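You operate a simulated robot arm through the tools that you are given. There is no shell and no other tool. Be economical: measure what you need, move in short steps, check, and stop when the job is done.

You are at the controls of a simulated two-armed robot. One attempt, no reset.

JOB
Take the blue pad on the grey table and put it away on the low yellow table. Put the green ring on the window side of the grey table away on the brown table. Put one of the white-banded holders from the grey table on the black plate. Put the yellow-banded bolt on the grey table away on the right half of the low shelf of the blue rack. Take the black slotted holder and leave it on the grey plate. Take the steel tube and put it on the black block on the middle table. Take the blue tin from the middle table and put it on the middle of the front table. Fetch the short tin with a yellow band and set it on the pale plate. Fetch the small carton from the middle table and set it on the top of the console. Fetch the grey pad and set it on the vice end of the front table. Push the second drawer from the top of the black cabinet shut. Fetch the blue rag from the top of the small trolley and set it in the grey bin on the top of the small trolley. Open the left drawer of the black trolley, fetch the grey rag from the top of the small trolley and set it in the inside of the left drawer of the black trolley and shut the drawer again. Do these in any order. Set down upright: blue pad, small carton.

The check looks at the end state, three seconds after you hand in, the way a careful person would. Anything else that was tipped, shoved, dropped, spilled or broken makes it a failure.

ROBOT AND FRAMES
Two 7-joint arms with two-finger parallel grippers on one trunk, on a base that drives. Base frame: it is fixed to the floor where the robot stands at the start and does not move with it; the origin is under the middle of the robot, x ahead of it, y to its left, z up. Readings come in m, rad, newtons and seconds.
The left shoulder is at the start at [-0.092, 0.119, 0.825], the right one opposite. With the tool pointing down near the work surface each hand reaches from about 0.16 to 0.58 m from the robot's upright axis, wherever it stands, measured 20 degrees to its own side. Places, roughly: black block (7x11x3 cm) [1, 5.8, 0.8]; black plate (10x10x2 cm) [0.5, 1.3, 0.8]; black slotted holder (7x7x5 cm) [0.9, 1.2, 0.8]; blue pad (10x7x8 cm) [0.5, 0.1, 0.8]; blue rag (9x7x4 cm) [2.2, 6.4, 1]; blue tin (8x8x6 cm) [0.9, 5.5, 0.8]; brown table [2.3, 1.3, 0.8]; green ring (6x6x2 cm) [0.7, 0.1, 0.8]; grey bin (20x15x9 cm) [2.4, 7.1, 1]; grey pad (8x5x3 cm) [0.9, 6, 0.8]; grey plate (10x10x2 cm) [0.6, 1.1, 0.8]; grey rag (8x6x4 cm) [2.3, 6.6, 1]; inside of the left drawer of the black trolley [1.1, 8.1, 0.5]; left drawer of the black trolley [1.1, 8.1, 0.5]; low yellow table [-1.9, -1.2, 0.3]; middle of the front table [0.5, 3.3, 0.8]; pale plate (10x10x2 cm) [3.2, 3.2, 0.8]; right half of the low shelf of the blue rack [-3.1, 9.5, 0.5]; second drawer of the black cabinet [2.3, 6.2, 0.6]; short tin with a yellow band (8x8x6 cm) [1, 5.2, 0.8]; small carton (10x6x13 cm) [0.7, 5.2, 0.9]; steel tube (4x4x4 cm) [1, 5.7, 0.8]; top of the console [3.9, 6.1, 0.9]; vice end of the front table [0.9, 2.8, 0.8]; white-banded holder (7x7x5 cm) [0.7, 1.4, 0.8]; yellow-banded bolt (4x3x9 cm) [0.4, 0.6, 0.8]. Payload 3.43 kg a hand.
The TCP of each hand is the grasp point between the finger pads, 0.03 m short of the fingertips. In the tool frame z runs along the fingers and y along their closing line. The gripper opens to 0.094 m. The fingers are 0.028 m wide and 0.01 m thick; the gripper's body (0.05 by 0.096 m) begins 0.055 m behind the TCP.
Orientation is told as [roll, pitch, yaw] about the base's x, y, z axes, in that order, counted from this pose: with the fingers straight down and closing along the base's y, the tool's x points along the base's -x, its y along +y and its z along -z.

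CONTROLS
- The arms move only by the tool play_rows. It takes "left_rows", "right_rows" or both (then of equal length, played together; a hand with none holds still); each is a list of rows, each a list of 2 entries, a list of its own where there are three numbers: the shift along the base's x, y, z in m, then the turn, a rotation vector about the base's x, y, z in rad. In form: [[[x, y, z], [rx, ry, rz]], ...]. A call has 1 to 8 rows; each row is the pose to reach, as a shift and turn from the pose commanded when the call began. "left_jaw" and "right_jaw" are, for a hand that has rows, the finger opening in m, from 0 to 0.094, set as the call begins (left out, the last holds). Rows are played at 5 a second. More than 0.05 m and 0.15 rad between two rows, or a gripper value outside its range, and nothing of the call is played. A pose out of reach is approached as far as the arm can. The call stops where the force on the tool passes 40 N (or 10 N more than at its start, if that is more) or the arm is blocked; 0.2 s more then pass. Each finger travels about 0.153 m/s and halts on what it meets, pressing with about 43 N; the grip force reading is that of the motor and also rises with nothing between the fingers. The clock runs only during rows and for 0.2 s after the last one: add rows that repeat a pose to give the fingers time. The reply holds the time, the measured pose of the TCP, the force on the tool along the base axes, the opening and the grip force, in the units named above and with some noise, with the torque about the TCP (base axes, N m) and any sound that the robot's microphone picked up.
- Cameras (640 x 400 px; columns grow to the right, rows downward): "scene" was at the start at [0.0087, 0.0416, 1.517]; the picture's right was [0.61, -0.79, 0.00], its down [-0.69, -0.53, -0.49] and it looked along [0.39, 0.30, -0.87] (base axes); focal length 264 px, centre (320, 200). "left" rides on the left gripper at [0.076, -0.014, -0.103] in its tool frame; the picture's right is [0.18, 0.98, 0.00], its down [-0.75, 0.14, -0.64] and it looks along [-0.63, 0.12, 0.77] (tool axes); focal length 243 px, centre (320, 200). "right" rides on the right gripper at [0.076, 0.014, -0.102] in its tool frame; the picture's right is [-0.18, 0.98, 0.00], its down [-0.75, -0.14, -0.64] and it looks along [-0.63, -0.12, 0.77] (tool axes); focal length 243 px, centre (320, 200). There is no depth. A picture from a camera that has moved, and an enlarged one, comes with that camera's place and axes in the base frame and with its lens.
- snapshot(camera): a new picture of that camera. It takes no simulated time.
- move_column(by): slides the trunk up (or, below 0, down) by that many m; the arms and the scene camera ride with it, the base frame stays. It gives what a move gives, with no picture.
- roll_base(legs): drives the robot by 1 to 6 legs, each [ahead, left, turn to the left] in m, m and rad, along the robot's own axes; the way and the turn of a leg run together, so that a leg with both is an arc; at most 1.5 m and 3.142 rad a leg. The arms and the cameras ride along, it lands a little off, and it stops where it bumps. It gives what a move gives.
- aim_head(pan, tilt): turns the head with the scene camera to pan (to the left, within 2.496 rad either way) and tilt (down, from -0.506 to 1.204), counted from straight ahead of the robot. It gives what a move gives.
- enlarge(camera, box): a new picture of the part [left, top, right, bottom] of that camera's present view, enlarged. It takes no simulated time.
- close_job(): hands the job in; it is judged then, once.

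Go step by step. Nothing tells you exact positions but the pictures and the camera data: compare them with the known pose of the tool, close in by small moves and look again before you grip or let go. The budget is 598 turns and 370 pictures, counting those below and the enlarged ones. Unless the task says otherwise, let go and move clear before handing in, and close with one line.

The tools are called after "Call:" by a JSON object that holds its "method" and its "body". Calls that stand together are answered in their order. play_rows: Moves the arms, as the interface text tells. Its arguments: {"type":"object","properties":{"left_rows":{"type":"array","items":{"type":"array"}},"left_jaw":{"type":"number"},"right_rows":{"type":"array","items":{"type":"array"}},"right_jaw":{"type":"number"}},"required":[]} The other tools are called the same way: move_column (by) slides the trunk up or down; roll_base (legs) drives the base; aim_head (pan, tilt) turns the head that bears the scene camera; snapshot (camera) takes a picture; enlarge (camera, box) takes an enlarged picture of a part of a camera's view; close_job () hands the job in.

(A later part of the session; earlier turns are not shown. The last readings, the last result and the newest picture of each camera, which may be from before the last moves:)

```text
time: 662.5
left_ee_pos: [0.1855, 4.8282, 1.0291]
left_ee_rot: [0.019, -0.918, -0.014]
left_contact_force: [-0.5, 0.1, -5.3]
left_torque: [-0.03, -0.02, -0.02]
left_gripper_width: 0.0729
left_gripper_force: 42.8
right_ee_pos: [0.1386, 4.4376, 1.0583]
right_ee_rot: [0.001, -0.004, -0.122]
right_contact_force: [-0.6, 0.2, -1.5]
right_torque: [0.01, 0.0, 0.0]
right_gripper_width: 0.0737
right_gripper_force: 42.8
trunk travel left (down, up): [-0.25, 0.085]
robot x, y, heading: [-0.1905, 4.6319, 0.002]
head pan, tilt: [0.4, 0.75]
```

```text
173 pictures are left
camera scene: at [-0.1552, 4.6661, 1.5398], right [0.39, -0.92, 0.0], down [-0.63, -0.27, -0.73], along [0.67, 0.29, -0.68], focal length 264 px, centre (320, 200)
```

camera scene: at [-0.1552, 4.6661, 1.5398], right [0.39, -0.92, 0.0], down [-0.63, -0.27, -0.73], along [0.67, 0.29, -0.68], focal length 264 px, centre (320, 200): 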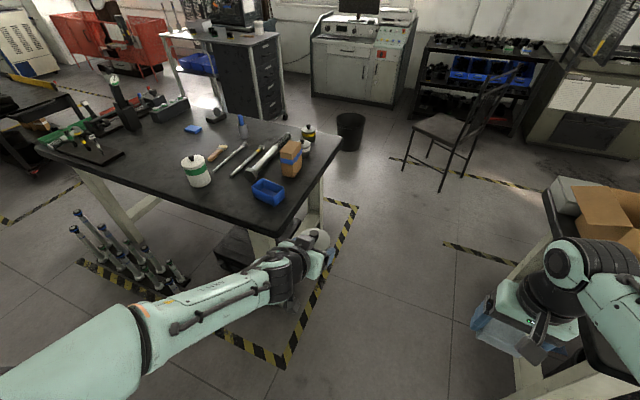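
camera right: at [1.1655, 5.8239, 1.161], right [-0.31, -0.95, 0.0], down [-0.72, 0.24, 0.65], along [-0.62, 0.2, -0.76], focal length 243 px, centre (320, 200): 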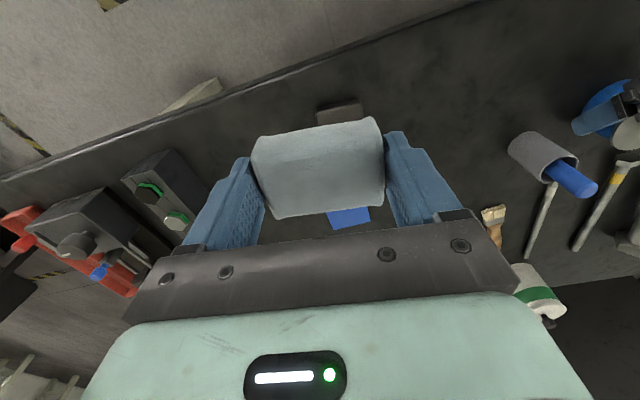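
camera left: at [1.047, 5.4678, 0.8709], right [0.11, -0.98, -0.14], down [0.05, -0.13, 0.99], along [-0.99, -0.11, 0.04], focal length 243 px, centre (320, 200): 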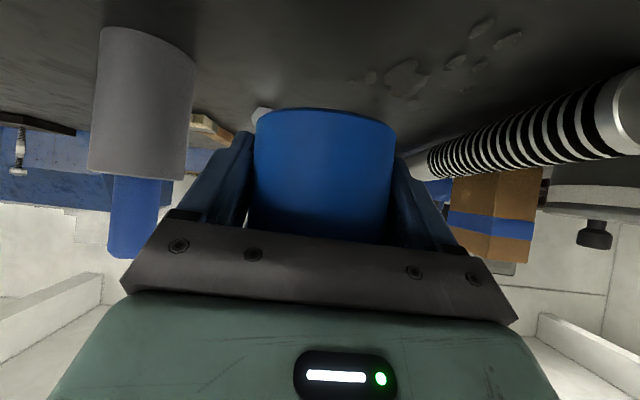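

Call:
{"method": "roll_base", "body": {"legs": [[0, -1.45, 0]]}}

Call:
{"method": "aim_head", "body": {"pan": 0.1, "tilt": 0.75}}

Call:
{"method": "snapshot", "body": {"camera": "scene"}}

```text
time: 675.5
left_ee_pos: [0.1898, 3.3663, 1.0297]
left_ee_rot: [0.019, -0.917, -0.013]
left_contact_force: [-1.3, 0.0, -5.9]
left_torque: [0.0, 0.04, 0.0]
left_gripper_width: 0.0725
left_gripper_force: 43.4
right_ee_pos: [0.1449, 2.9752, 1.0588]
right_ee_rot: [0.001, -0.005, -0.124]
right_contact_force: [1.0, 0.9, -1.2]
right_torque: [0.01, 0.0, -0.02]
right_gripper_width: 0.0739
right_gripper_force: 42.6
trunk travel left (down, up): [-0.25, 0.085]
robot x, y, heading: [-0.1833, 3.1677, 0.002]
head pan, tilt: [0.4, 0.75]
```

```text
time: 676.3
left_ee_pos: [0.1896, 3.3664, 1.0293]
left_ee_rot: [0.019, -0.918, -0.012]
left_contact_force: [0.9, 0.9, -5.6]
left_torque: [0.0, 0.01, 0.03]
left_gripper_width: 0.072
left_gripper_force: 42.4
right_ee_pos: [0.1438, 2.9755, 1.058]
right_ee_rot: [0.0, -0.004, -0.124]
right_contact_force: [0.6, -0.7, -0.6]
right_torque: [0.03, -0.01, -0.02]
right_gripper_width: 0.0736
right_gripper_force: 43.5
trunk travel left (down, up): [-0.25, 0.085]
robot x, y, heading: [-0.1777, 3.1714, 0.007]
head pan, tilt: [0.099, 0.75]
```

```text
172 pictures are left
camera scene: at [-0.144, 3.181, 1.5398], right [0.1, -0.99, 0.0], down [-0.68, -0.07, -0.73], along [0.73, 0.08, -0.68], focal length 264 px, centre (320, 200)
```

scene: 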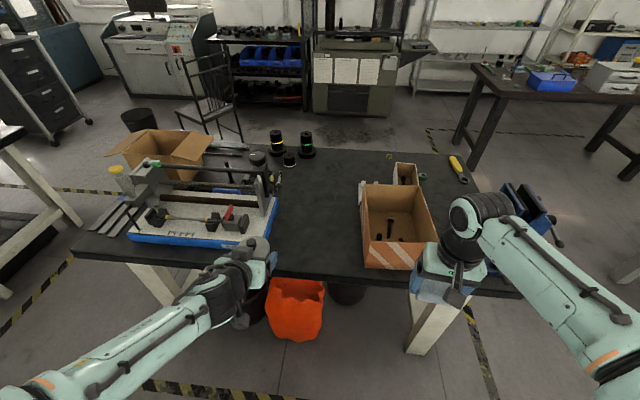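

Call:
{"method": "play_rows", "body": {"right_rows": [[[-0.03, 0, 0.03], [0, 0, 0]], [[-0.06, 0, 0.06], [0, 0, 0]]]}}

Call:
{"method": "roll_base", "body": {"legs": [[0.2, -0.03, 0]]}}

Call:
{"method": "play_rows", "body": {"left_rows": [[[0.035, -0.015, 0], [0, 0, 0]], [[0.07, -0.03, 0.0], [0, 0, 0]], [[0.105, -0.045, -0.01], [0, 0, 0]], [[0.135, -0.06, -0.03], [0, 0, 0]], [[0.14, -0.07, -0.07], [0, 0, 0]], [[0.14, -0.07, -0.11], [0, 0, 0]]]}}

Call:
{"method": "snapshot", "body": {"camera": "left"}}

Call:
{"method": "snapshot", "body": {"camera": "scene"}}

```text
time: 676.9
left_ee_pos: [0.1898, 3.366, 1.03]
left_ee_rot: [0.02, -0.918, -0.012]
left_contact_force: [0.4, -0.1, -5.5]
left_torque: [0.04, 0.02, -0.02]
left_gripper_width: 0.0724
left_gripper_force: 43.3
right_ee_pos: [0.0834, 2.9736, 1.1187]
right_ee_rot: [0.002, -0.005, -0.125]
right_contact_force: [0.0, -0.4, -1.3]
right_torque: [0.03, 0.02, -0.02]
right_gripper_width: 0.0736
right_gripper_force: 43.3
trunk travel left (down, up): [-0.25, 0.085]
robot x, y, heading: [-0.1818, 3.1696, 0.004]
head pan, tilt: [0.099, 0.75]
```

```text
time: 678.5
left_ee_pos: [0.3874, 3.3367, 1.0282]
left_ee_rot: [0.02, -0.919, -0.013]
left_contact_force: [-0.3, 0.3, -6.3]
left_torque: [-0.03, 0.01, 0.0]
left_gripper_width: 0.0723
left_gripper_force: 43.0
right_ee_pos: [0.2807, 2.9441, 1.1185]
right_ee_rot: [0.002, -0.005, -0.125]
right_contact_force: [0.1, -0.6, -0.6]
right_torque: [0.02, 0.03, -0.03]
right_gripper_width: 0.0738
right_gripper_force: 42.8
trunk travel left (down, up): [-0.25, 0.085]
robot x, y, heading: [0.0171, 3.1412, 0.008]
head pan, tilt: [0.099, 0.75]
```

```text
time: 679.9
left_ee_pos: [0.5285, 3.2666, 0.9184]
left_ee_rot: [0.016, -0.918, -0.01]
left_contact_force: [-0.2, -0.1, -5.7]
left_torque: [-0.05, 0.0, 0.0]
left_gripper_width: 0.0723
left_gripper_force: 43.0
right_ee_pos: [0.2817, 2.9441, 1.1182]
right_ee_rot: [0.0, -0.005, -0.125]
right_contact_force: [0.3, -0.8, 0.2]
right_torque: [0.04, 0.01, 0.01]
right_gripper_width: 0.0739
right_gripper_force: 43.0
trunk travel left (down, up): [-0.25, 0.085]
robot x, y, heading: [0.0142, 3.1403, 0.005]
head pan, tilt: [0.099, 0.75]
```

```text
171 pictures are left
camera left: at [0.4005, 3.2524, 0.9197], right [-0.11, 0.98, -0.14], down [-0.05, 0.13, 0.99], along [0.99, 0.12, 0.04], focal length 243 px, centre (320, 200)
```

left: 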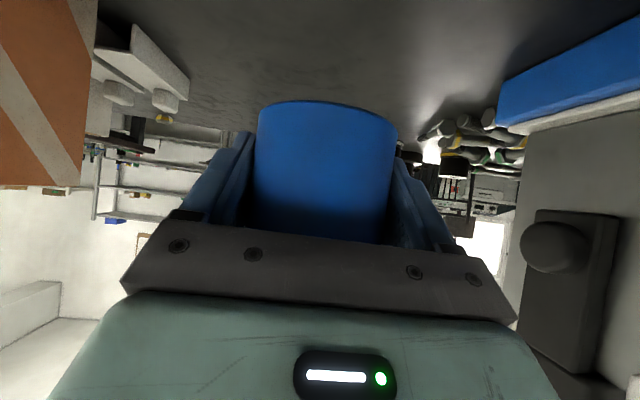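

```text
170 pictures are left
camera scene: at [0.0539, 3.1516, 1.5398], right [0.1, -0.99, 0.0], down [-0.68, -0.07, -0.73], along [0.73, 0.07, -0.68], focal length 264 px, centre (320, 200)
```

scene: 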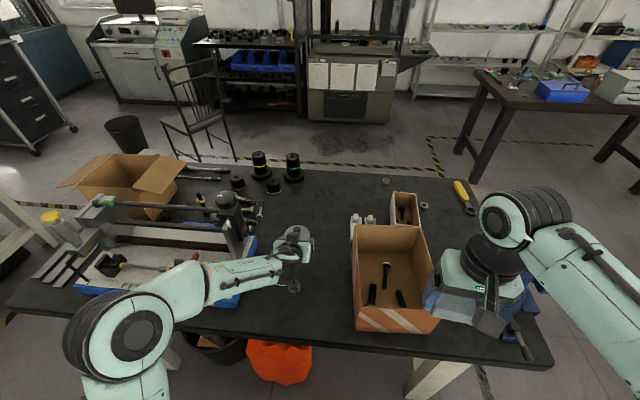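

Call:
{"method": "play_rows", "body": {"left_rows": [[[0, 0, -0.03], [0, 0, 0]], [[0, 0, -0.06], [0, 0, 0]], [[0, 0, -0.075], [0, 0, 0]], [[0, 0, -0.079], [0, 0, 0]], [[0, 0, -0.083], [0, 0, 0]], [[0, 0, -0.086], [0, 0, 0]], [[0, 0, -0.089], [0, 0, 0]]]}}

```text
time: 681.5
left_ee_pos: [0.5265, 3.2667, 0.8334]
left_ee_rot: [0.021, -0.926, -0.015]
left_contact_force: [-4.2, 2.7, 14.4]
left_torque: [-0.33, 0.64, -0.13]
left_gripper_width: 0.0724
left_gripper_force: 43.0
right_ee_pos: [0.2788, 2.944, 1.119]
right_ee_rot: [0.001, -0.007, -0.124]
right_contact_force: [0.2, 0.3, -0.4]
right_torque: [0.05, -0.03, -0.01]
right_gripper_width: 0.0736
right_gripper_force: 43.2
trunk travel left (down, up): [-0.25, 0.085]
robot x, y, heading: [0.011, 3.1369, 0.003]
head pan, tilt: [0.099, 0.75]
```

Contact. I'll release and back the hand out along its axis.

Call:
{"method": "play_rows", "body": {"left_rows": [[[0, 0, 0.002], [0, 0, 0]], [[0, 0, 0.002], [0, 0, 0]], [[0, 0, 0.002], [0, 0, 0]]], "left_jaw": 0.092}}

Call:
{"method": "play_rows", "body": {"left_rows": [[[-0.025, 0, 0.015], [0, 0, 0]], [[-0.05, 0, 0.035], [0, 0, 0]], [[-0.08, 0, 0.06], [0, 0, 0]], [[-0.11, 0, 0.09], [0, 0, 0]], [[-0.14, 0, 0.12], [0, 0, 0]]]}}

Call:
{"method": "enlarge", "body": {"camera": "scene", "box": [220, 160, 420, 330]}}

Call:
{"method": "snapshot", "body": {"camera": "left"}}

```text
time: 682.3
left_ee_pos: [0.5271, 3.267, 0.8318]
left_ee_rot: [0.019, -0.917, -0.011]
left_contact_force: [0.6, 0.2, -0.3]
left_torque: [0.03, -0.01, 0.03]
left_gripper_width: 0.0919
left_gripper_force: 0.1
right_ee_pos: [0.2814, 2.9441, 1.1191]
right_ee_rot: [0.002, -0.005, -0.124]
right_contact_force: [-0.3, 0.0, 0.1]
right_torque: [-0.01, -0.01, -0.01]
right_gripper_width: 0.0737
right_gripper_force: 43.3
trunk travel left (down, up): [-0.25, 0.085]
robot x, y, heading: [0.0147, 3.1409, 0.004]
head pan, tilt: [0.099, 0.75]
```

```text
time: 683.5
left_ee_pos: [0.3864, 3.2664, 0.9509]
left_ee_rot: [0.02, -0.918, -0.013]
left_contact_force: [0.6, -0.7, 0.6]
left_torque: [0.01, -0.02, 0.02]
left_gripper_width: 0.092
left_gripper_force: 0.1
right_ee_pos: [0.2798, 2.9424, 1.1201]
right_ee_rot: [0.002, -0.006, -0.123]
right_contact_force: [0.7, 0.3, -1.0]
right_torque: [0.01, -0.01, 0.04]
right_gripper_width: 0.0742
right_gripper_force: 42.9
trunk travel left (down, up): [-0.25, 0.085]
robot x, y, heading: [0.0191, 3.1436, 0.002]
head pan, tilt: [0.099, 0.75]
```

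```text
2.35 times, centred on (320, 245) of scene
camera zoom: at [0.0513, 3.1506, 1.5398], right [0.1, -0.99, 0.0], down [-0.68, -0.07, -0.73], along [0.73, 0.08, -0.68], focal length 621 px, centre (320, 94)
```

zoom: 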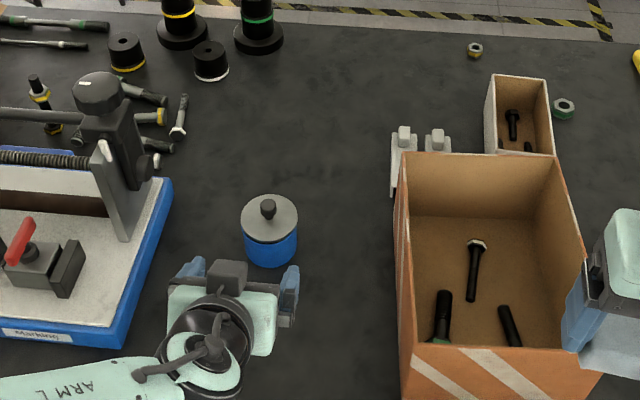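

```text
168 pictures are left
camera left: at [0.2582, 3.2523, 0.9534], right [-0.12, 0.98, -0.13], down [-0.05, 0.13, 0.99], along [0.99, 0.12, 0.04], focal length 243 px, centre (320, 200)
```

left: 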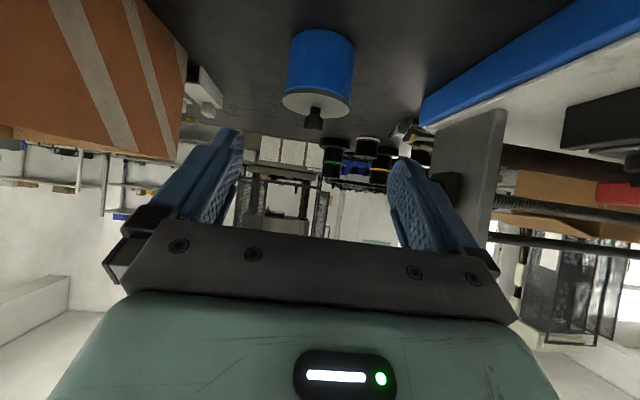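

Call:
{"method": "play_rows", "body": {"left_rows": [[[0, 0, 0.02], [0, 0.13, 0]], [[0, 0, 0.04], [0, 0.26, 0]], [[0.02, 0, 0.05], [0, 0.39, 0]], [[0.05, 0, 0.06], [0, 0.52, 0]], [[0.08, 0, 0.06], [0, 0.65, 0]], [[0.11, 0, 0.06], [0, 0.78, 0]], [[0.135, 0, 0.06], [0, 0.91, 0]]], "left_jaw": 0.0}}

Call:
{"method": "snapshot", "body": {"camera": "left"}}

```text
time: 685.1
left_ee_pos: [0.5167, 3.2632, 1.0118]
left_ee_rot: [0.01, -0.004, -0.013]
left_contact_force: [0.1, 0.3, 0.1]
left_torque: [-0.03, 0.03, 0.04]
left_gripper_width: 0.0
left_gripper_force: 33.1
left hand out of reach, approached as far as the arm can: row 7
right_ee_pos: [0.282, 2.9431, 1.1181]
right_ee_rot: [0.002, -0.005, -0.122]
right_contact_force: [-0.2, 0.3, 0.1]
right_torque: [0.01, -0.01, 0.01]
right_gripper_width: 0.0739
right_gripper_force: 42.6
trunk travel left (down, up): [-0.25, 0.085]
robot x, y, heading: [0.0154, 3.1421, -0.002]
head pan, tilt: [0.099, 0.75]
```

```text
167 pictures are left
camera left: at [0.4396, 3.2487, 1.114], right [-0.17, 0.98, 0.01], down [0.75, 0.13, 0.65], along [0.64, 0.12, -0.76], focal length 243 px, centre (320, 200)
```

left: 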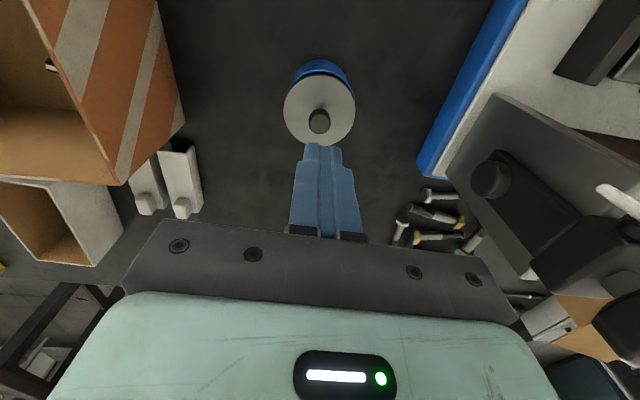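

Call:
{"method": "play_rows", "body": {"left_rows": [[[0.006, 0.002, -0.03], [0, 0, 0]], [[0.012, 0.003, -0.06], [0, 0, 0]], [[0.012, 0.003, -0.076], [0, 0, 0]], [[0.012, 0.003, -0.081], [0, 0, 0]], [[0.012, 0.003, -0.086], [0, 0, 0]], [[0.012, 0.003, -0.09], [0, 0, 0]], [[0.012, 0.003, -0.094], [0, 0, 0]]]}}

Call:
{"method": "snapshot", "body": {"camera": "left"}}

```text
time: 686.7
left_ee_pos: [0.5255, 3.2682, 0.9179]
left_ee_rot: [0.008, -0.01, -0.007]
left_contact_force: [-0.6, 0.0, 3.8]
left_torque: [-0.04, 0.01, 0.01]
left_gripper_width: 0.0002
left_gripper_force: 33.4
right_ee_pos: [0.2805, 2.9437, 1.1181]
right_ee_rot: [0.001, -0.005, -0.125]
right_contact_force: [-1.6, 0.3, 0.2]
right_torque: [-0.03, -0.03, -0.01]
right_gripper_width: 0.0736
right_gripper_force: 43.5
trunk travel left (down, up): [-0.25, 0.085]
robot x, y, heading: [0.0106, 3.1407, 0.007]
head pan, tilt: [0.099, 0.75]
```

```text
166 pictures are left
camera left: at [0.4488, 3.2552, 1.0201], right [-0.18, 0.98, 0.01], down [0.75, 0.13, 0.65], along [0.64, 0.12, -0.76], focal length 243 px, centre (320, 200)
```

left: 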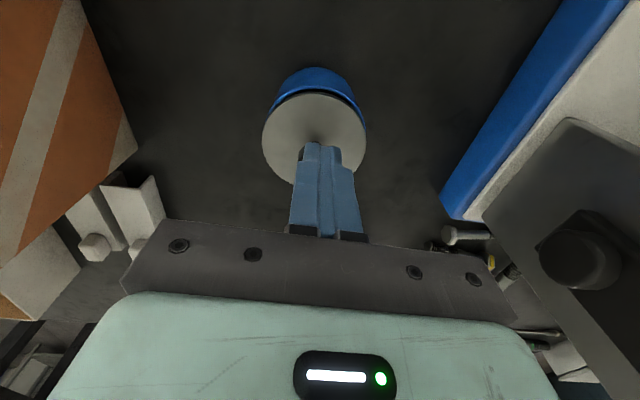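

Call:
{"method": "play_rows", "body": {"left_rows": [[[0, 0, -0.003], [0, 0, 0]], [[0, 0, -0.006], [0, 0, 0]], [[0, 0, -0.008], [0, 0, 0]]]}}

```text
time: 687.5
left_ee_pos: [0.5256, 3.2694, 0.9179]
left_ee_rot: [0.006, -0.024, -0.008]
left_contact_force: [-4.3, 0.8, 11.6]
left_torque: [0.06, 0.19, 0.01]
left_gripper_width: 0.0
left_gripper_force: 32.6
right_ee_pos: [0.2801, 2.944, 1.1188]
right_ee_rot: [0.003, -0.006, -0.122]
right_contact_force: [0.0, 0.5, -0.9]
right_torque: [0.0, 0.0, -0.04]
right_gripper_width: 0.074
right_gripper_force: 42.8
trunk travel left (down, up): [-0.25, 0.085]
robot x, y, heading: [0.0163, 3.1421, 0.007]
head pan, tilt: [0.099, 0.75]
stopped in row 3 (left hand): the force on the tool passed its limit at 43 N (the readings are from after the stop); the commanded pose is now the measured one
```

Call:
{"method": "play_rows", "body": {"left_rows": [[[0, 0, 0.04], [0, 0, 0]], [[0, 0, 0.08], [0, 0, 0]], [[-0.03, 0, 0.1], [0, 0, 0]], [[-0.07, 0, 0.11], [0, 0, 0]], [[-0.11, 0, 0.12], [0, 0, 0]], [[-0.15, 0, 0.13], [0, 0, 0]], [[-0.19, 0, 0.14], [0, 0, 0]]]}}

Call:
{"method": "enlarge", "body": {"camera": "left", "box": [260, 60, 460, 260]}}

Call:
{"method": "enlarge", "body": {"camera": "scene", "box": [260, 200, 340, 300]}}

```text
time: 689.1
left_ee_pos: [0.3374, 3.2673, 1.0553]
left_ee_rot: [0.007, -0.023, -0.008]
left_contact_force: [-0.1, 0.9, 0.2]
left_torque: [-0.02, -0.01, -0.01]
left_gripper_width: 0.0
left_gripper_force: 33.0
right_ee_pos: [0.2808, 2.9441, 1.1185]
right_ee_rot: [0.001, -0.007, -0.124]
right_contact_force: [-0.5, -0.5, -1.0]
right_torque: [0.01, -0.03, -0.01]
right_gripper_width: 0.074
right_gripper_force: 42.8
trunk travel left (down, up): [-0.25, 0.085]
robot x, y, heading: [0.0131, 3.1425, 0.002]
head pan, tilt: [0.099, 0.75]
```

```text
2.00 times, centred on (360, 160) of left
camera zoom: at [0.26, 3.2544, 1.1561], right [-0.18, 0.98, 0.0], down [0.74, 0.13, 0.66], along [0.65, 0.12, -0.75], focal length 485 px, centre (240, 280)
```

zoom: 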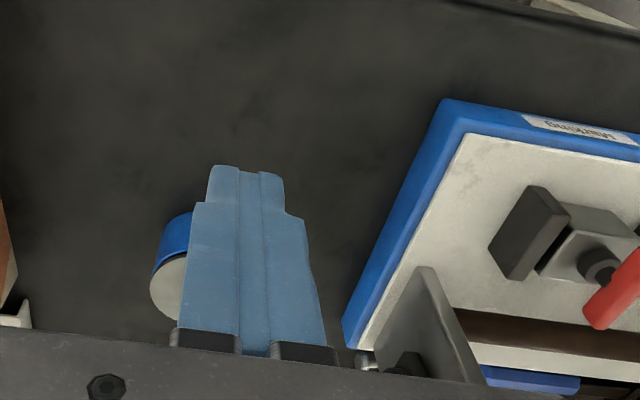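

```text
4.00 times, centred on (300, 250) of scene
camera zoom: at [0.0517, 3.1513, 1.5398], right [0.1, -0.99, 0.0], down [-0.68, -0.07, -0.73], along [0.73, 0.07, -0.68], focal length 1055 px, centre (400, 0)
```

zoom: 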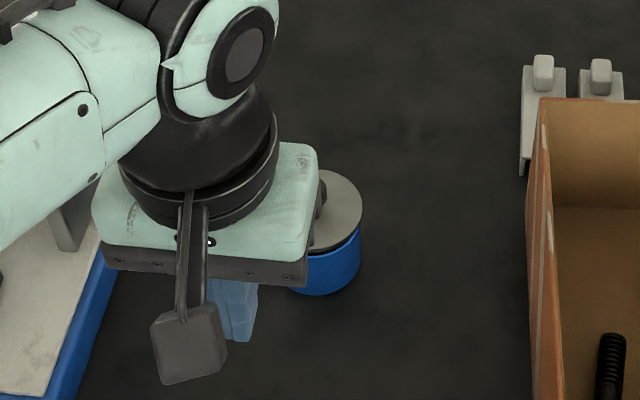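

Call:
{"method": "play_rows", "body": {"left_rows": [[[-0.03, 0, 0.03], [0, 0.023, 0]], [[-0.06, 0, 0.06], [0, 0.023, 0]], [[-0.08, 0, 0.09], [0, 0.023, 0]]], "left_jaw": 0.09}}

Call:
{"method": "roll_base", "body": {"legs": [[-0.17, 0, 0], [0, -1.1, 0], [0, 0, 1.57]]}}

Call:
{"method": "aim_head", "body": {"pan": -0.7, "tilt": 0.6}}

Call:
{"method": "snapshot", "body": {"camera": "scene"}}

```text
time: 689.9
left_ee_pos: [0.257, 3.2689, 1.1444]
left_ee_rot: [0.006, 0.001, -0.007]
left_contact_force: [-0.2, 0.4, -0.3]
left_torque: [0.03, 0.0, -0.01]
left_gripper_width: 0.09
left_gripper_force: 0.0
right_ee_pos: [0.2808, 2.9444, 1.1185]
right_ee_rot: [0.002, -0.005, -0.125]
right_contact_force: [0.1, 0.3, -0.3]
right_torque: [-0.01, 0.03, -0.01]
right_gripper_width: 0.0736
right_gripper_force: 43.0
trunk travel left (down, up): [-0.25, 0.085]
robot x, y, heading: [0.02, 3.1428, 0.006]
head pan, tilt: [0.099, 0.75]
```

```text
time: 704.6
left_ee_pos: [-0.2873, 2.3054, 1.1445]
left_ee_rot: [0.006, 0.001, 1.58]
left_contact_force: [1.0, -0.3, -0.2]
left_torque: [-0.03, 0.0, 0.03]
left_gripper_width: 0.0903
left_gripper_force: 0.1
right_ee_pos: [0.0356, 2.333, 1.1181]
right_ee_rot: [0.0, -0.005, 1.464]
right_contact_force: [1.3, -0.4, -1.1]
right_torque: [0.01, 0.03, -0.03]
right_gripper_width: 0.0736
right_gripper_force: 43.0
trunk travel left (down, up): [-0.25, 0.085]
robot x, y, heading: [-0.1535, 2.0658, 1.591]
head pan, tilt: [0.099, 0.75]
```

```text
time: 705.7
left_ee_pos: [-0.2883, 2.3046, 1.1452]
left_ee_rot: [0.005, 0.001, 1.581]
left_contact_force: [0.0, -0.3, 0.1]
left_torque: [-0.01, 0.0, -0.01]
left_gripper_width: 0.0901
left_gripper_force: 0.0
right_ee_pos: [0.0375, 2.3342, 1.1184]
right_ee_rot: [0.003, -0.006, 1.462]
right_contact_force: [-0.2, 0.4, -0.4]
right_torque: [0.01, 0.02, 0.06]
right_gripper_width: 0.0739
right_gripper_force: 43.6
trunk travel left (down, up): [-0.25, 0.085]
robot x, y, heading: [-0.1594, 2.0628, 1.593]
head pan, tilt: [-0.7, 0.6]
```

```text
163 pictures are left
camera scene: at [-0.0996, 2.0905, 1.5526], right [0.78, -0.63, 0.0], down [-0.35, -0.44, -0.82], along [0.52, 0.64, -0.57], focal length 264 px, centre (320, 200)
```

scene: 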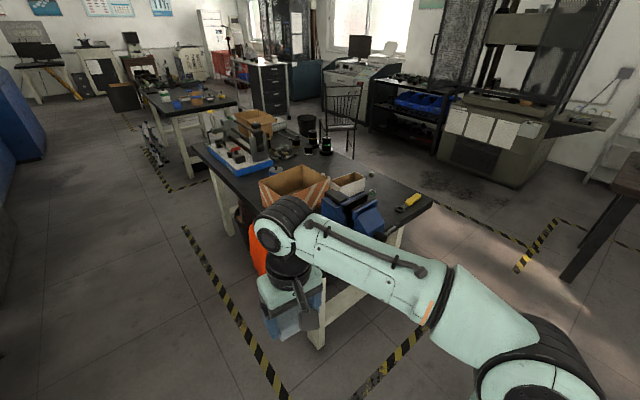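

Call:
{"method": "roll_base", "body": {"legs": [[0, -0.88, -0.022], [0.19, 0, 0]]}}

Call:
{"method": "aim_head", "body": {"pan": -0.2, "tilt": 0.8}}

Call:
{"method": "snapshot", "body": {"camera": "scene"}}

```text
time: 714.9
left_ee_pos: [0.5928, 2.5028, 1.1439]
left_ee_rot: [0.007, 0.001, 1.557]
left_contact_force: [0.1, 0.4, -0.2]
left_torque: [-0.04, 0.01, -0.02]
left_gripper_width: 0.0902
left_gripper_force: 0.2
right_ee_pos: [0.9181, 2.5244, 1.1191]
right_ee_rot: [0.001, -0.005, 1.442]
right_contact_force: [0.7, 0.3, -0.4]
right_torque: [-0.04, 0.03, 0.0]
right_gripper_width: 0.074
right_gripper_force: 43.2
trunk travel left (down, up): [-0.25, 0.085]
robot x, y, heading: [0.7207, 2.2602, 1.569]
head pan, tilt: [-0.7, 0.6]
```

```text
time: 715.8
left_ee_pos: [0.5929, 2.5015, 1.1449]
left_ee_rot: [0.005, 0.002, 1.56]
left_contact_force: [-0.1, 0.1, 0.0]
left_torque: [0.02, -0.02, 0.03]
left_gripper_width: 0.0898
left_gripper_force: 0.0
right_ee_pos: [0.9184, 2.5233, 1.1204]
right_ee_rot: [0.002, -0.007, 1.442]
right_contact_force: [-0.1, 0.9, -0.5]
right_torque: [-0.01, 0.0, -0.01]
right_gripper_width: 0.0738
right_gripper_force: 43.1
trunk travel left (down, up): [-0.25, 0.085]
robot x, y, heading: [0.7197, 2.2568, 1.567]
head pan, tilt: [-0.201, 0.799]
```

```text
162 pictures are left
camera scene: at [0.7354, 2.2951, 1.5358], right [0.98, -0.2, 0.0], down [-0.15, -0.7, -0.7], along [0.14, 0.68, -0.72], focal length 264 px, centre (320, 200)
```

scene: 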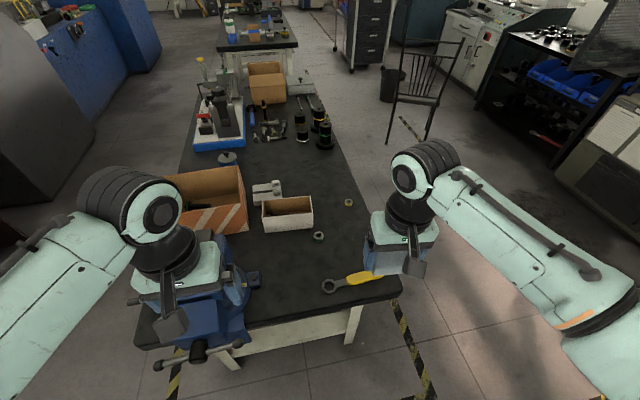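

Call:
{"method": "play_rows", "body": {"right_rows": [[[0, 0.045, 0], [0, 0, 0]], [[0, 0.09, 0], [0, 0, 0]], [[0.002, 0.135, -0.01], [0, 0, 0]], [[0.004, 0.175, -0.03], [0, 0, 0]], [[0.006, 0.21, -0.06], [0, 0, 0]], [[0.007, 0.235, -0.1], [0, 0, 0]], [[0.007, 0.25, -0.145], [0, 0, 0]], [[0.007, 0.25, -0.19], [0, 0, 0]]]}}

Call:
{"method": "snapshot", "body": {"camera": "right"}}

Call:
{"method": "snapshot", "body": {"camera": "scene"}}

```text
time: 717.6
left_ee_pos: [0.5938, 2.5023, 1.1441]
left_ee_rot: [0.007, 0.001, 1.56]
left_contact_force: [0.3, -0.3, -0.3]
left_torque: [0.02, 0.02, -0.01]
left_gripper_width: 0.0899
left_gripper_force: 0.0
right_ee_pos: [0.9266, 2.7735, 0.9296]
right_ee_rot: [0.002, -0.006, 1.442]
right_contact_force: [-0.2, 0.0, -1.5]
right_torque: [-0.02, 0.0, -0.01]
right_gripper_width: 0.074
right_gripper_force: 42.7
trunk travel left (down, up): [-0.25, 0.085]
robot x, y, heading: [0.7174, 2.2569, 1.569]
head pan, tilt: [-0.201, 0.799]
```

```text
161 pictures are left
camera right: at [0.9018, 2.7003, 1.0313], right [-0.95, 0.31, 0.0], down [0.24, 0.72, 0.65], along [0.2, 0.62, -0.76], focal length 243 px, centre (320, 200)
```

right: 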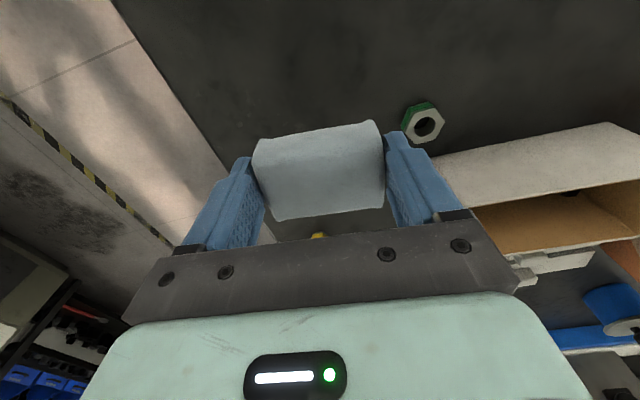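

```text
160 pictures are left
camera scene: at [0.7355, 2.2952, 1.5358], right [0.98, -0.2, 0.0], down [-0.15, -0.7, -0.7], along [0.14, 0.68, -0.72], focal length 264 px, centre (320, 200)
```

scene: 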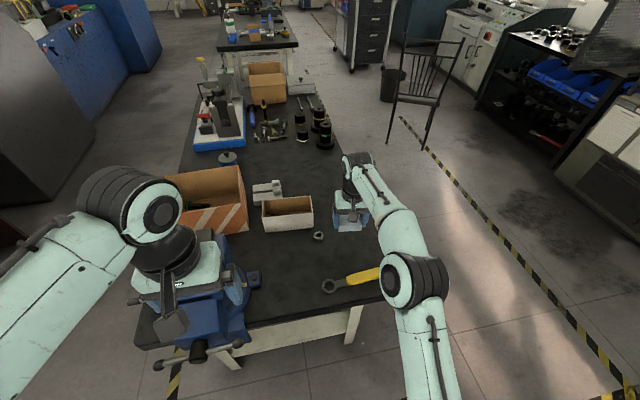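

Call:
{"method": "play_rows", "body": {"right_rows": [[[0, 0, -0.04], [0, 0, 0]], [[0, 0, -0.075], [0, 0, 0]], [[0, 0, -0.085], [0, 0, 0]], [[0, 0, -0.089], [0, 0, 0]], [[0, 0, -0.093], [0, 0, 0]], [[0, 0, -0.096], [0, 0, 0]]]}}

Call:
{"method": "snapshot", "body": {"camera": "right"}}

```text
time: 719.0
left_ee_pos: [0.5927, 2.5004, 1.1442]
left_ee_rot: [0.005, 0.0, 1.557]
left_contact_force: [-0.6, -0.3, -0.6]
left_torque: [0.02, 0.03, 0.0]
left_gripper_width: 0.0899
left_gripper_force: 0.1
right_ee_pos: [0.9257, 2.7749, 0.8364]
right_ee_rot: [0.002, -0.011, 1.44]
right_contact_force: [2.7, -3.4, 17.9]
right_torque: [-0.34, -0.25, -0.02]
right_gripper_width: 0.0735
right_gripper_force: 42.9
trunk travel left (down, up): [-0.25, 0.085]
robot x, y, heading: [0.719, 2.255, 1.567]
head pan, tilt: [-0.201, 0.799]
```

```text
159 pictures are left
camera right: at [0.9004, 2.7005, 0.9382], right [-0.95, 0.31, 0.0], down [0.24, 0.72, 0.65], along [0.2, 0.62, -0.76], focal length 243 px, centre (320, 200)
```

right: 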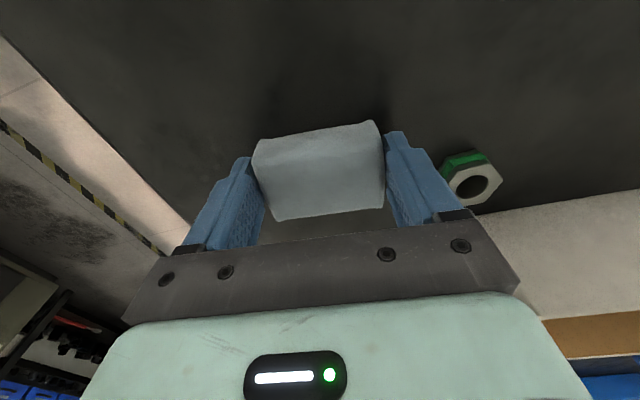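

Call:
{"method": "play_rows", "body": {"right_rows": [[[0, 0, 0.003], [0, 0, 0]], [[0, 0, 0.003], [0, 0, 0]], [[0, 0, 0.04], [0, 0, 0]], [[0, 0, 0.085], [0, 0, 0]], [[0, -0.02, 0.125], [0, 0, 0]], [[0, -0.06, 0.15], [0, 0, 0]], [[0, -0.1, 0.18], [0, 0, 0]], [[0, -0.14, 0.21], [0, 0, 0]]], "right_jaw": 0.088}}

Call:
{"method": "snapshot", "body": {"camera": "right"}}

```text
time: 720.8
left_ee_pos: [0.5928, 2.5013, 1.1447]
left_ee_rot: [0.007, -0.001, 1.558]
left_contact_force: [-0.9, 0.1, 0.2]
left_torque: [-0.02, 0.0, -0.01]
left_gripper_width: 0.0899
left_gripper_force: 0.0
right_ee_pos: [0.9232, 2.6323, 1.0441]
right_ee_rot: [0.0, -0.005, 1.439]
right_contact_force: [-0.2, 0.2, -0.6]
right_torque: [0.0, 0.03, -0.02]
right_gripper_width: 0.0882
right_gripper_force: 0.1
trunk travel left (down, up): [-0.25, 0.085]
robot x, y, heading: [0.7181, 2.2606, 1.56]
head pan, tilt: [-0.201, 0.799]
```

```text
158 pictures are left
camera right: at [0.8993, 2.5588, 1.146], right [-0.95, 0.31, 0.0], down [0.24, 0.72, 0.65], along [0.2, 0.61, -0.76], focal length 243 px, centre (320, 200)
```

right: 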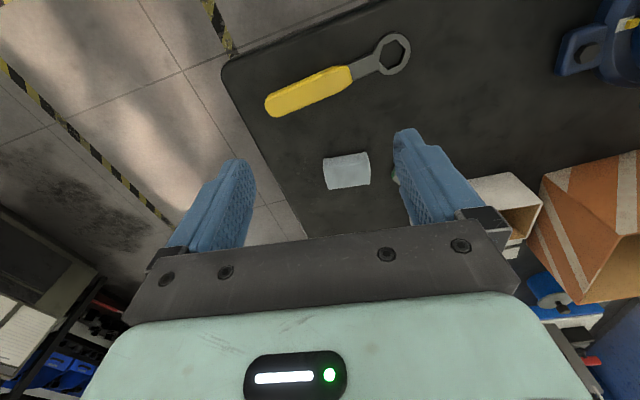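

The pad is placed. Next the carton and the yellow-band tin, from the south end of the middle table. I'll go back round by the west aisle.

Call:
{"method": "play_rows", "body": {"right_rows": [[[0, -0.03, 0.03], [0, 0, 0.06]], [[0, -0.06, 0.06], [0, 0, 0.125]], [[0, -0.09, 0.09], [0, 0, 0.125]]]}}

Call:
{"method": "roll_base", "body": {"legs": [[-0.2, 0, 0], [0, 0.92, 0.01], [1.3, 0, 0], [1.3, 0, 0]]}}

Call:
{"method": "aim_head", "body": {"pan": -0.7, "tilt": 0.6}}

Call:
{"method": "snapshot", "body": {"camera": "scene"}}

```text
time: 721.6
left_ee_pos: [0.5927, 2.5006, 1.1438]
left_ee_rot: [0.005, 0.0, 1.558]
left_contact_force: [-0.7, -0.1, 0.8]
left_torque: [0.0, 0.0, -0.02]
left_gripper_width: 0.0904
left_gripper_force: 0.1
right_ee_pos: [0.9221, 2.5412, 1.1318]
right_ee_rot: [0.001, -0.006, 1.568]
right_contact_force: [-0.1, -0.7, -0.6]
right_torque: [-0.01, 0.0, -0.02]
right_gripper_width: 0.088
right_gripper_force: 0.1
trunk travel left (down, up): [-0.25, 0.085]
robot x, y, heading: [0.719, 2.2564, 1.573]
head pan, tilt: [-0.201, 0.799]
```

```text
time: 743.5
left_ee_pos: [-0.3647, 4.8833, 1.1442]
left_ee_rot: [0.007, 0.002, 1.575]
left_contact_force: [0.2, 0.3, 0.3]
left_torque: [0.03, 0.02, -0.01]
left_gripper_width: 0.09
left_gripper_force: 0.0
right_ee_pos: [-0.0352, 4.9318, 1.1325]
right_ee_rot: [0.0, -0.006, 1.585]
right_contact_force: [-0.2, -0.6, -0.1]
right_torque: [-0.01, -0.02, -0.01]
right_gripper_width: 0.0879
right_gripper_force: 0.0
trunk travel left (down, up): [-0.25, 0.085]
robot x, y, heading: [-0.2369, 4.6383, 1.586]
head pan, tilt: [-0.201, 0.799]
```

```text
time: 744.4
left_ee_pos: [-0.365, 4.8842, 1.1446]
left_ee_rot: [0.005, 0.001, 1.576]
left_contact_force: [-0.5, -0.5, 1.2]
left_torque: [-0.02, 0.0, 0.02]
left_gripper_width: 0.09
left_gripper_force: 0.0
right_ee_pos: [-0.0357, 4.9303, 1.1331]
right_ee_rot: [0.002, -0.006, 1.586]
right_contact_force: [-0.5, -0.1, 0.7]
right_torque: [0.02, 0.0, 0.03]
right_gripper_width: 0.0881
right_gripper_force: 0.1
trunk travel left (down, up): [-0.25, 0.085]
robot x, y, heading: [-0.232, 4.6419, 1.585]
head pan, tilt: [-0.7, 0.6]
```

```text
157 pictures are left
camera scene: at [-0.1774, 4.6683, 1.5526], right [0.78, -0.63, 0.0], down [-0.36, -0.44, -0.82], along [0.52, 0.64, -0.57], focal length 264 px, centre (320, 200)
```

scene: 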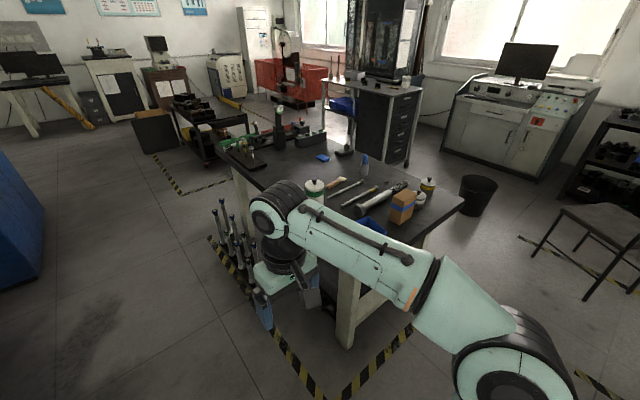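

Call:
{"method": "roll_base", "body": {"legs": [[0.04, 0, -0.015], [0, -1.08, 0]]}}

Call:
{"method": "aim_head", "body": {"pan": 0.0, "tilt": 0.9}}

Call:
{"method": "snapshot", "body": {"camera": "scene"}}

```text
time: 754.7
left_ee_pos: [0.7187, 4.929, 1.144]
left_ee_rot: [0.006, 0.002, 1.566]
left_contact_force: [-0.4, 0.2, -0.7]
left_torque: [-0.03, -0.01, 0.01]
left_gripper_width: 0.0903
left_gripper_force: 0.1
right_ee_pos: [1.0504, 4.9709, 1.1317]
right_ee_rot: [0.001, -0.005, 1.572]
right_contact_force: [-0.2, -0.3, 0.4]
right_torque: [0.01, 0.01, -0.01]
right_gripper_width: 0.0882
right_gripper_force: 0.1
trunk travel left (down, up): [-0.25, 0.085]
robot x, y, heading: [0.8491, 4.6825, 1.57]
head pan, tilt: [-0.7, 0.6]
```

```text
time: 755.7
left_ee_pos: [0.7204, 4.928, 1.1447]
left_ee_rot: [0.005, 0.002, 1.567]
left_contact_force: [-0.2, -0.5, -0.5]
left_torque: [-0.01, 0.03, 0.01]
left_gripper_width: 0.0899
left_gripper_force: 0.0
right_ee_pos: [1.0498, 4.9712, 1.1324]
right_ee_rot: [0.002, -0.006, 1.572]
right_contact_force: [-0.5, 0.4, 0.4]
right_torque: [0.0, 0.0, 0.0]
right_gripper_width: 0.0881
right_gripper_force: 0.1
trunk travel left (down, up): [-0.25, 0.085]
robot x, y, heading: [0.847, 4.6887, 1.578]
head pan, tilt: [0.0, 0.901]
```

```text
156 pictures are left
camera scene: at [0.8477, 4.7186, 1.5279], right [1.0, 0.0, 0.0], down [0.0, -0.78, -0.62], along [0.0, 0.62, -0.78], focal length 264 px, centre (320, 200)
```

scene: 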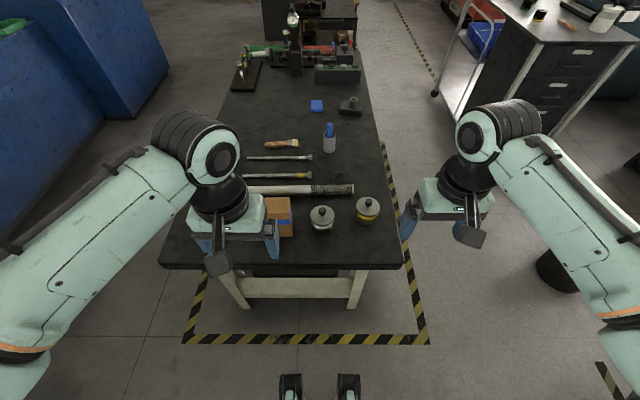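

Call:
{"method": "play_rows", "body": {"right_rows": [[[-0.01, 0.01, -0.02], [0.13, 0, 0]], [[-0.02, 0.02, -0.04], [0.26, 0, 0]], [[-0.03, 0.03, -0.06], [0.39, 0, 0]], [[-0.04, 0.04, -0.08], [0.52, 0, 0]], [[-0.05, 0.06, -0.1], [0.65, 0, 0]], [[-0.053, 0.08, -0.12], [0.78, 0, 0]], [[-0.053, 0.1, -0.15], [0.92, 0, 0]]], "right_jaw": 0.092}}

Call:
{"method": "snapshot", "body": {"camera": "right"}}

Call:
{"method": "snapshot", "body": {"camera": "scene"}}

```text
time: 757.3
left_ee_pos: [0.7196, 4.9289, 1.1453]
left_ee_rot: [0.006, 0.001, 1.567]
left_contact_force: [0.6, 0.7, -0.5]
left_torque: [-0.04, -0.02, -0.03]
left_gripper_width: 0.0898
left_gripper_force: 0.0
right_ee_pos: [0.9963, 5.0717, 0.982]
right_ee_rot: [0.002, -0.922, 1.573]
right_contact_force: [0.1, 0.3, 0.0]
right_torque: [0.02, -0.01, -0.02]
right_gripper_width: 0.0922
right_gripper_force: 0.1
trunk travel left (down, up): [-0.25, 0.085]
robot x, y, heading: [0.843, 4.6879, 1.573]
head pan, tilt: [0.0, 0.901]
```

```text
155 pictures are left
camera right: at [0.981, 4.945, 0.9829], right [-0.98, 0.11, 0.15], down [0.14, -0.06, 0.99], along [0.12, 0.99, 0.04], focal length 243 px, centre (320, 200)
```

right: 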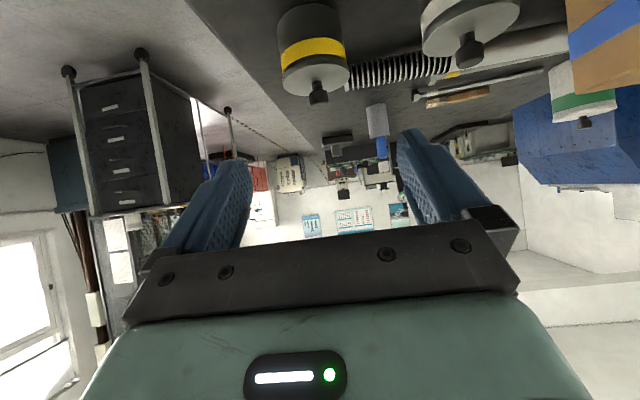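

```text
154 pictures are left
camera scene: at [0.8478, 4.7196, 1.5279], right [1.0, 0.0, 0.0], down [0.0, -0.78, -0.62], along [0.0, 0.62, -0.78], focal length 264 px, centre (320, 200)
```

scene: 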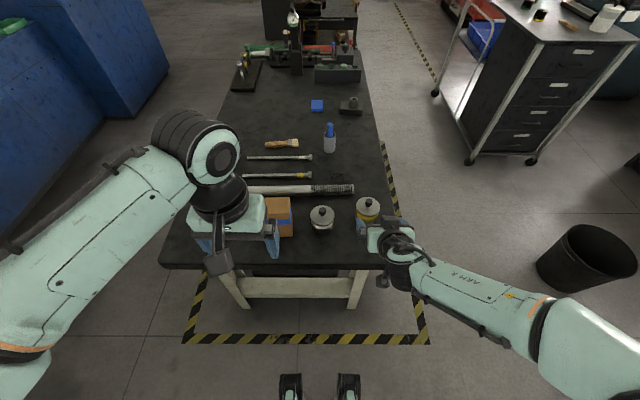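

Call:
{"method": "play_rows", "body": {"right_rows": [[[0, 0.01, -0.035], [0, 0, 0]], [[0, 0.04, -0.065], [0, 0, 0]], [[0, 0.07, -0.095], [0, 0, 0]], [[0, 0.1, -0.122], [0, 0, 0]]]}}

Call:
{"method": "snapshot", "body": {"camera": "right"}}

```text
time: 758.3
left_ee_pos: [0.7201, 4.9292, 1.1455]
left_ee_rot: [0.006, 0.001, 1.565]
left_contact_force: [-0.1, 0.6, -0.4]
left_torque: [-0.02, -0.01, -0.01]
left_gripper_width: 0.0899
left_gripper_force: 0.1
right_ee_pos: [0.9981, 5.1696, 0.8601]
right_ee_rot: [-0.004, -0.925, 1.574]
right_contact_force: [-1.1, -0.1, -0.1]
right_torque: [0.0, 0.02, -0.01]
right_gripper_width: 0.0919
right_gripper_force: 0.1
trunk travel left (down, up): [-0.25, 0.085]
robot x, y, heading: [0.8481, 4.6856, 1.575]
head pan, tilt: [0.0, 0.901]
```

```text
153 pictures are left
camera right: at [0.9833, 5.0446, 0.8613], right [-0.98, 0.11, 0.15], down [0.14, -0.06, 0.99], along [0.12, 0.99, 0.04], focal length 243 px, centre (320, 200)
```

right: 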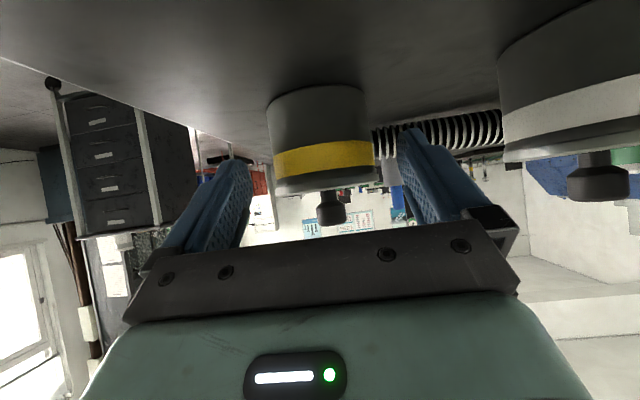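

Call:
{"method": "play_rows", "body": {"right_rows": [[[0, 0.013, -0.012], [0, 0, 0]], [[0, 0.026, -0.022], [0, 0, 0]], [[0, 0.037, -0.029], [0, 0, 0]], [[0, 0.037, -0.029], [0, 0, 0]]]}}

Call:
{"method": "snapshot", "body": {"camera": "right"}}

```text
time: 759.3
left_ee_pos: [0.7194, 4.9292, 1.1444]
left_ee_rot: [0.004, 0.003, 1.565]
left_contact_force: [0.0, -0.3, 0.3]
left_torque: [-0.04, 0.0, -0.02]
left_gripper_width: 0.09
left_gripper_force: 0.2
right_ee_pos: [0.9979, 5.2067, 0.8316]
right_ee_rot: [-0.001, -0.925, 1.574]
right_contact_force: [-0.6, -0.2, 0.0]
right_torque: [0.02, 0.03, -0.01]
right_gripper_width: 0.0921
right_gripper_force: 0.1
trunk travel left (down, up): [-0.25, 0.085]
robot x, y, heading: [0.8488, 4.6893, 1.571]
head pan, tilt: [0.0, 0.901]
```

```text
152 pictures are left
camera right: at [0.9823, 5.0805, 0.8328], right [-0.98, 0.11, 0.15], down [0.14, -0.06, 0.99], along [0.12, 0.99, 0.04], focal length 243 px, centre (320, 200)
```

right: 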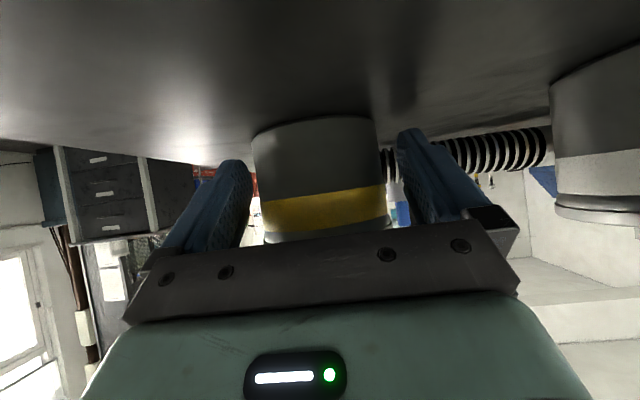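

Call:
{"method": "play_rows", "body": {"right_rows": [[[0, 0, -0.001], [0, 0, 0]], [[0, 0, -0.001], [0, 0, 0]], [[0, 0, -0.001], [0, 0, 0]]], "right_jaw": 0.06}}

Call:
{"method": "play_rows", "body": {"right_rows": [[[0, 0, 0.005], [0, 0, 0]], [[0, 0, 0.012], [0, 0, 0]], [[0, 0, 0.022], [0, 0, 0]], [[0, 0, 0.035], [0, 0, 0]]]}}

Call:
{"method": "snapshot", "body": {"camera": "scene"}}

Call:
{"method": "snapshot", "body": {"camera": "right"}}

```text
time: 760.1
left_ee_pos: [0.7193, 4.9277, 1.1449]
left_ee_rot: [0.005, -0.001, 1.565]
left_contact_force: [-0.3, 0.4, -0.4]
left_torque: [-0.02, 0.01, -0.01]
left_gripper_width: 0.0899
left_gripper_force: 0.1
right_ee_pos: [0.9976, 5.2075, 0.8316]
right_ee_rot: [-0.004, -0.929, 1.573]
right_contact_force: [5.2, -1.8, 9.3]
right_torque: [-0.41, -0.05, 0.09]
right_gripper_width: 0.0725
right_gripper_force: 42.8
trunk travel left (down, up): [-0.25, 0.085]
robot x, y, heading: [0.8512, 4.6841, 1.571]
head pan, tilt: [0.0, 0.901]
```

```text
time: 761.1
left_ee_pos: [0.7192, 4.9288, 1.1442]
left_ee_rot: [0.006, 0.002, 1.566]
left_contact_force: [-0.8, 0.0, 0.7]
left_torque: [0.01, -0.01, -0.03]
left_gripper_width: 0.0898
left_gripper_force: 0.0
right_ee_pos: [0.9967, 5.2092, 0.8666]
right_ee_rot: [-0.001, -0.925, 1.574]
right_contact_force: [-0.8, 0.0, -5.7]
right_torque: [-0.12, -0.02, -0.03]
right_gripper_width: 0.0727
right_gripper_force: 43.1
trunk travel left (down, up): [-0.25, 0.085]
robot x, y, heading: [0.8492, 4.6845, 1.569]
head pan, tilt: [0.0, 0.901]
```

```text
151 pictures are left
camera scene: at [0.8477, 4.7188, 1.5279], right [1.0, 0.0, 0.0], down [0.0, -0.78, -0.62], along [0.0, 0.62, -0.78], focal length 264 px, centre (320, 200)
```

scene: 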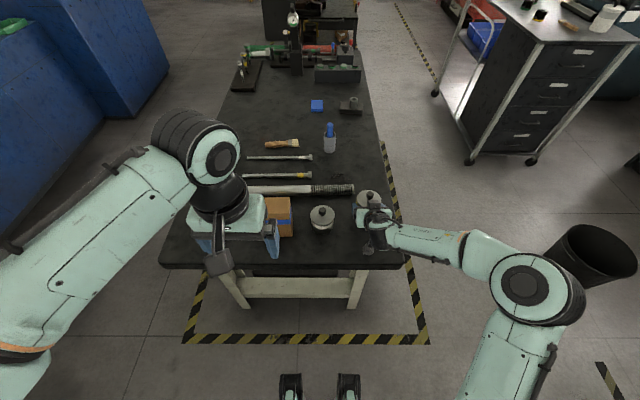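

```text
150 pictures are left
camera right: at [0.9815, 5.0811, 0.8669], right [-0.98, 0.11, 0.15], down [0.14, -0.06, 0.99], along [0.12, 0.99, 0.04], focal length 243 px, centre (320, 200)
```

right: 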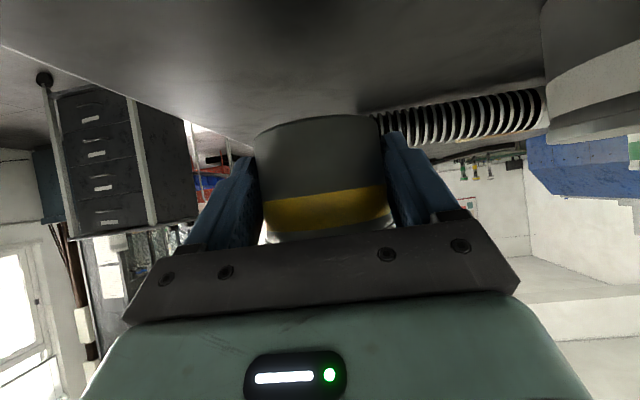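

Call:
{"method": "play_rows", "body": {"right_rows": [[[0, 0, 0.03], [0, 0, 0]], [[0, 0, 0.06], [0, 0, 0]], [[0, 0, 0.09], [0, 0, 0]], [[0, -0.01, 0.12], [0, 0, 0]], [[0.01, -0.04, 0.14], [0, 0, 0]], [[0.02, -0.07, 0.155], [0, 0, 0]], [[0.03, -0.1, 0.165], [0, 0, 0]]]}}

Call:
{"method": "snapshot", "body": {"camera": "left"}}

```text
time: 762.7
left_ee_pos: [0.7202, 4.9281, 1.145]
left_ee_rot: [0.005, 0.0, 1.567]
left_contact_force: [1.2, -0.6, 0.2]
left_torque: [0.02, -0.04, -0.01]
left_gripper_width: 0.0899
left_gripper_force: 0.2
right_ee_pos: [1.0269, 5.1055, 1.0319]
right_ee_rot: [-0.002, -0.924, 1.574]
right_contact_force: [1.0, -0.2, -5.8]
right_torque: [-0.08, 0.02, -0.03]
right_gripper_width: 0.073
right_gripper_force: 42.9
trunk travel left (down, up): [-0.25, 0.085]
robot x, y, heading: [0.8503, 4.6895, 1.575]
head pan, tilt: [0.0, 0.901]
```

```text
149 pictures are left
camera left: at [0.7346, 4.8519, 1.2477], right [-0.98, -0.18, 0.01], down [-0.13, 0.75, 0.64], along [-0.12, 0.63, -0.77], focal length 243 px, centre (320, 200)
```

left: 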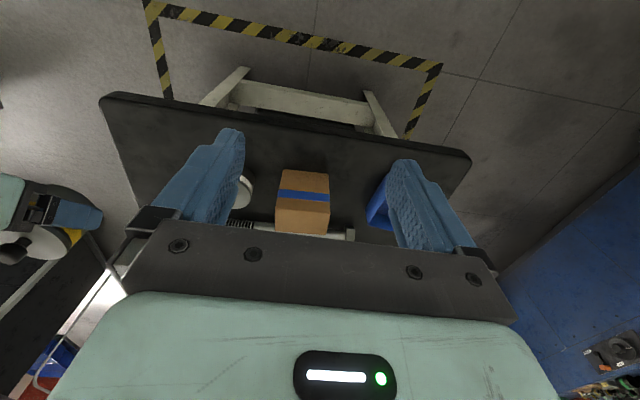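

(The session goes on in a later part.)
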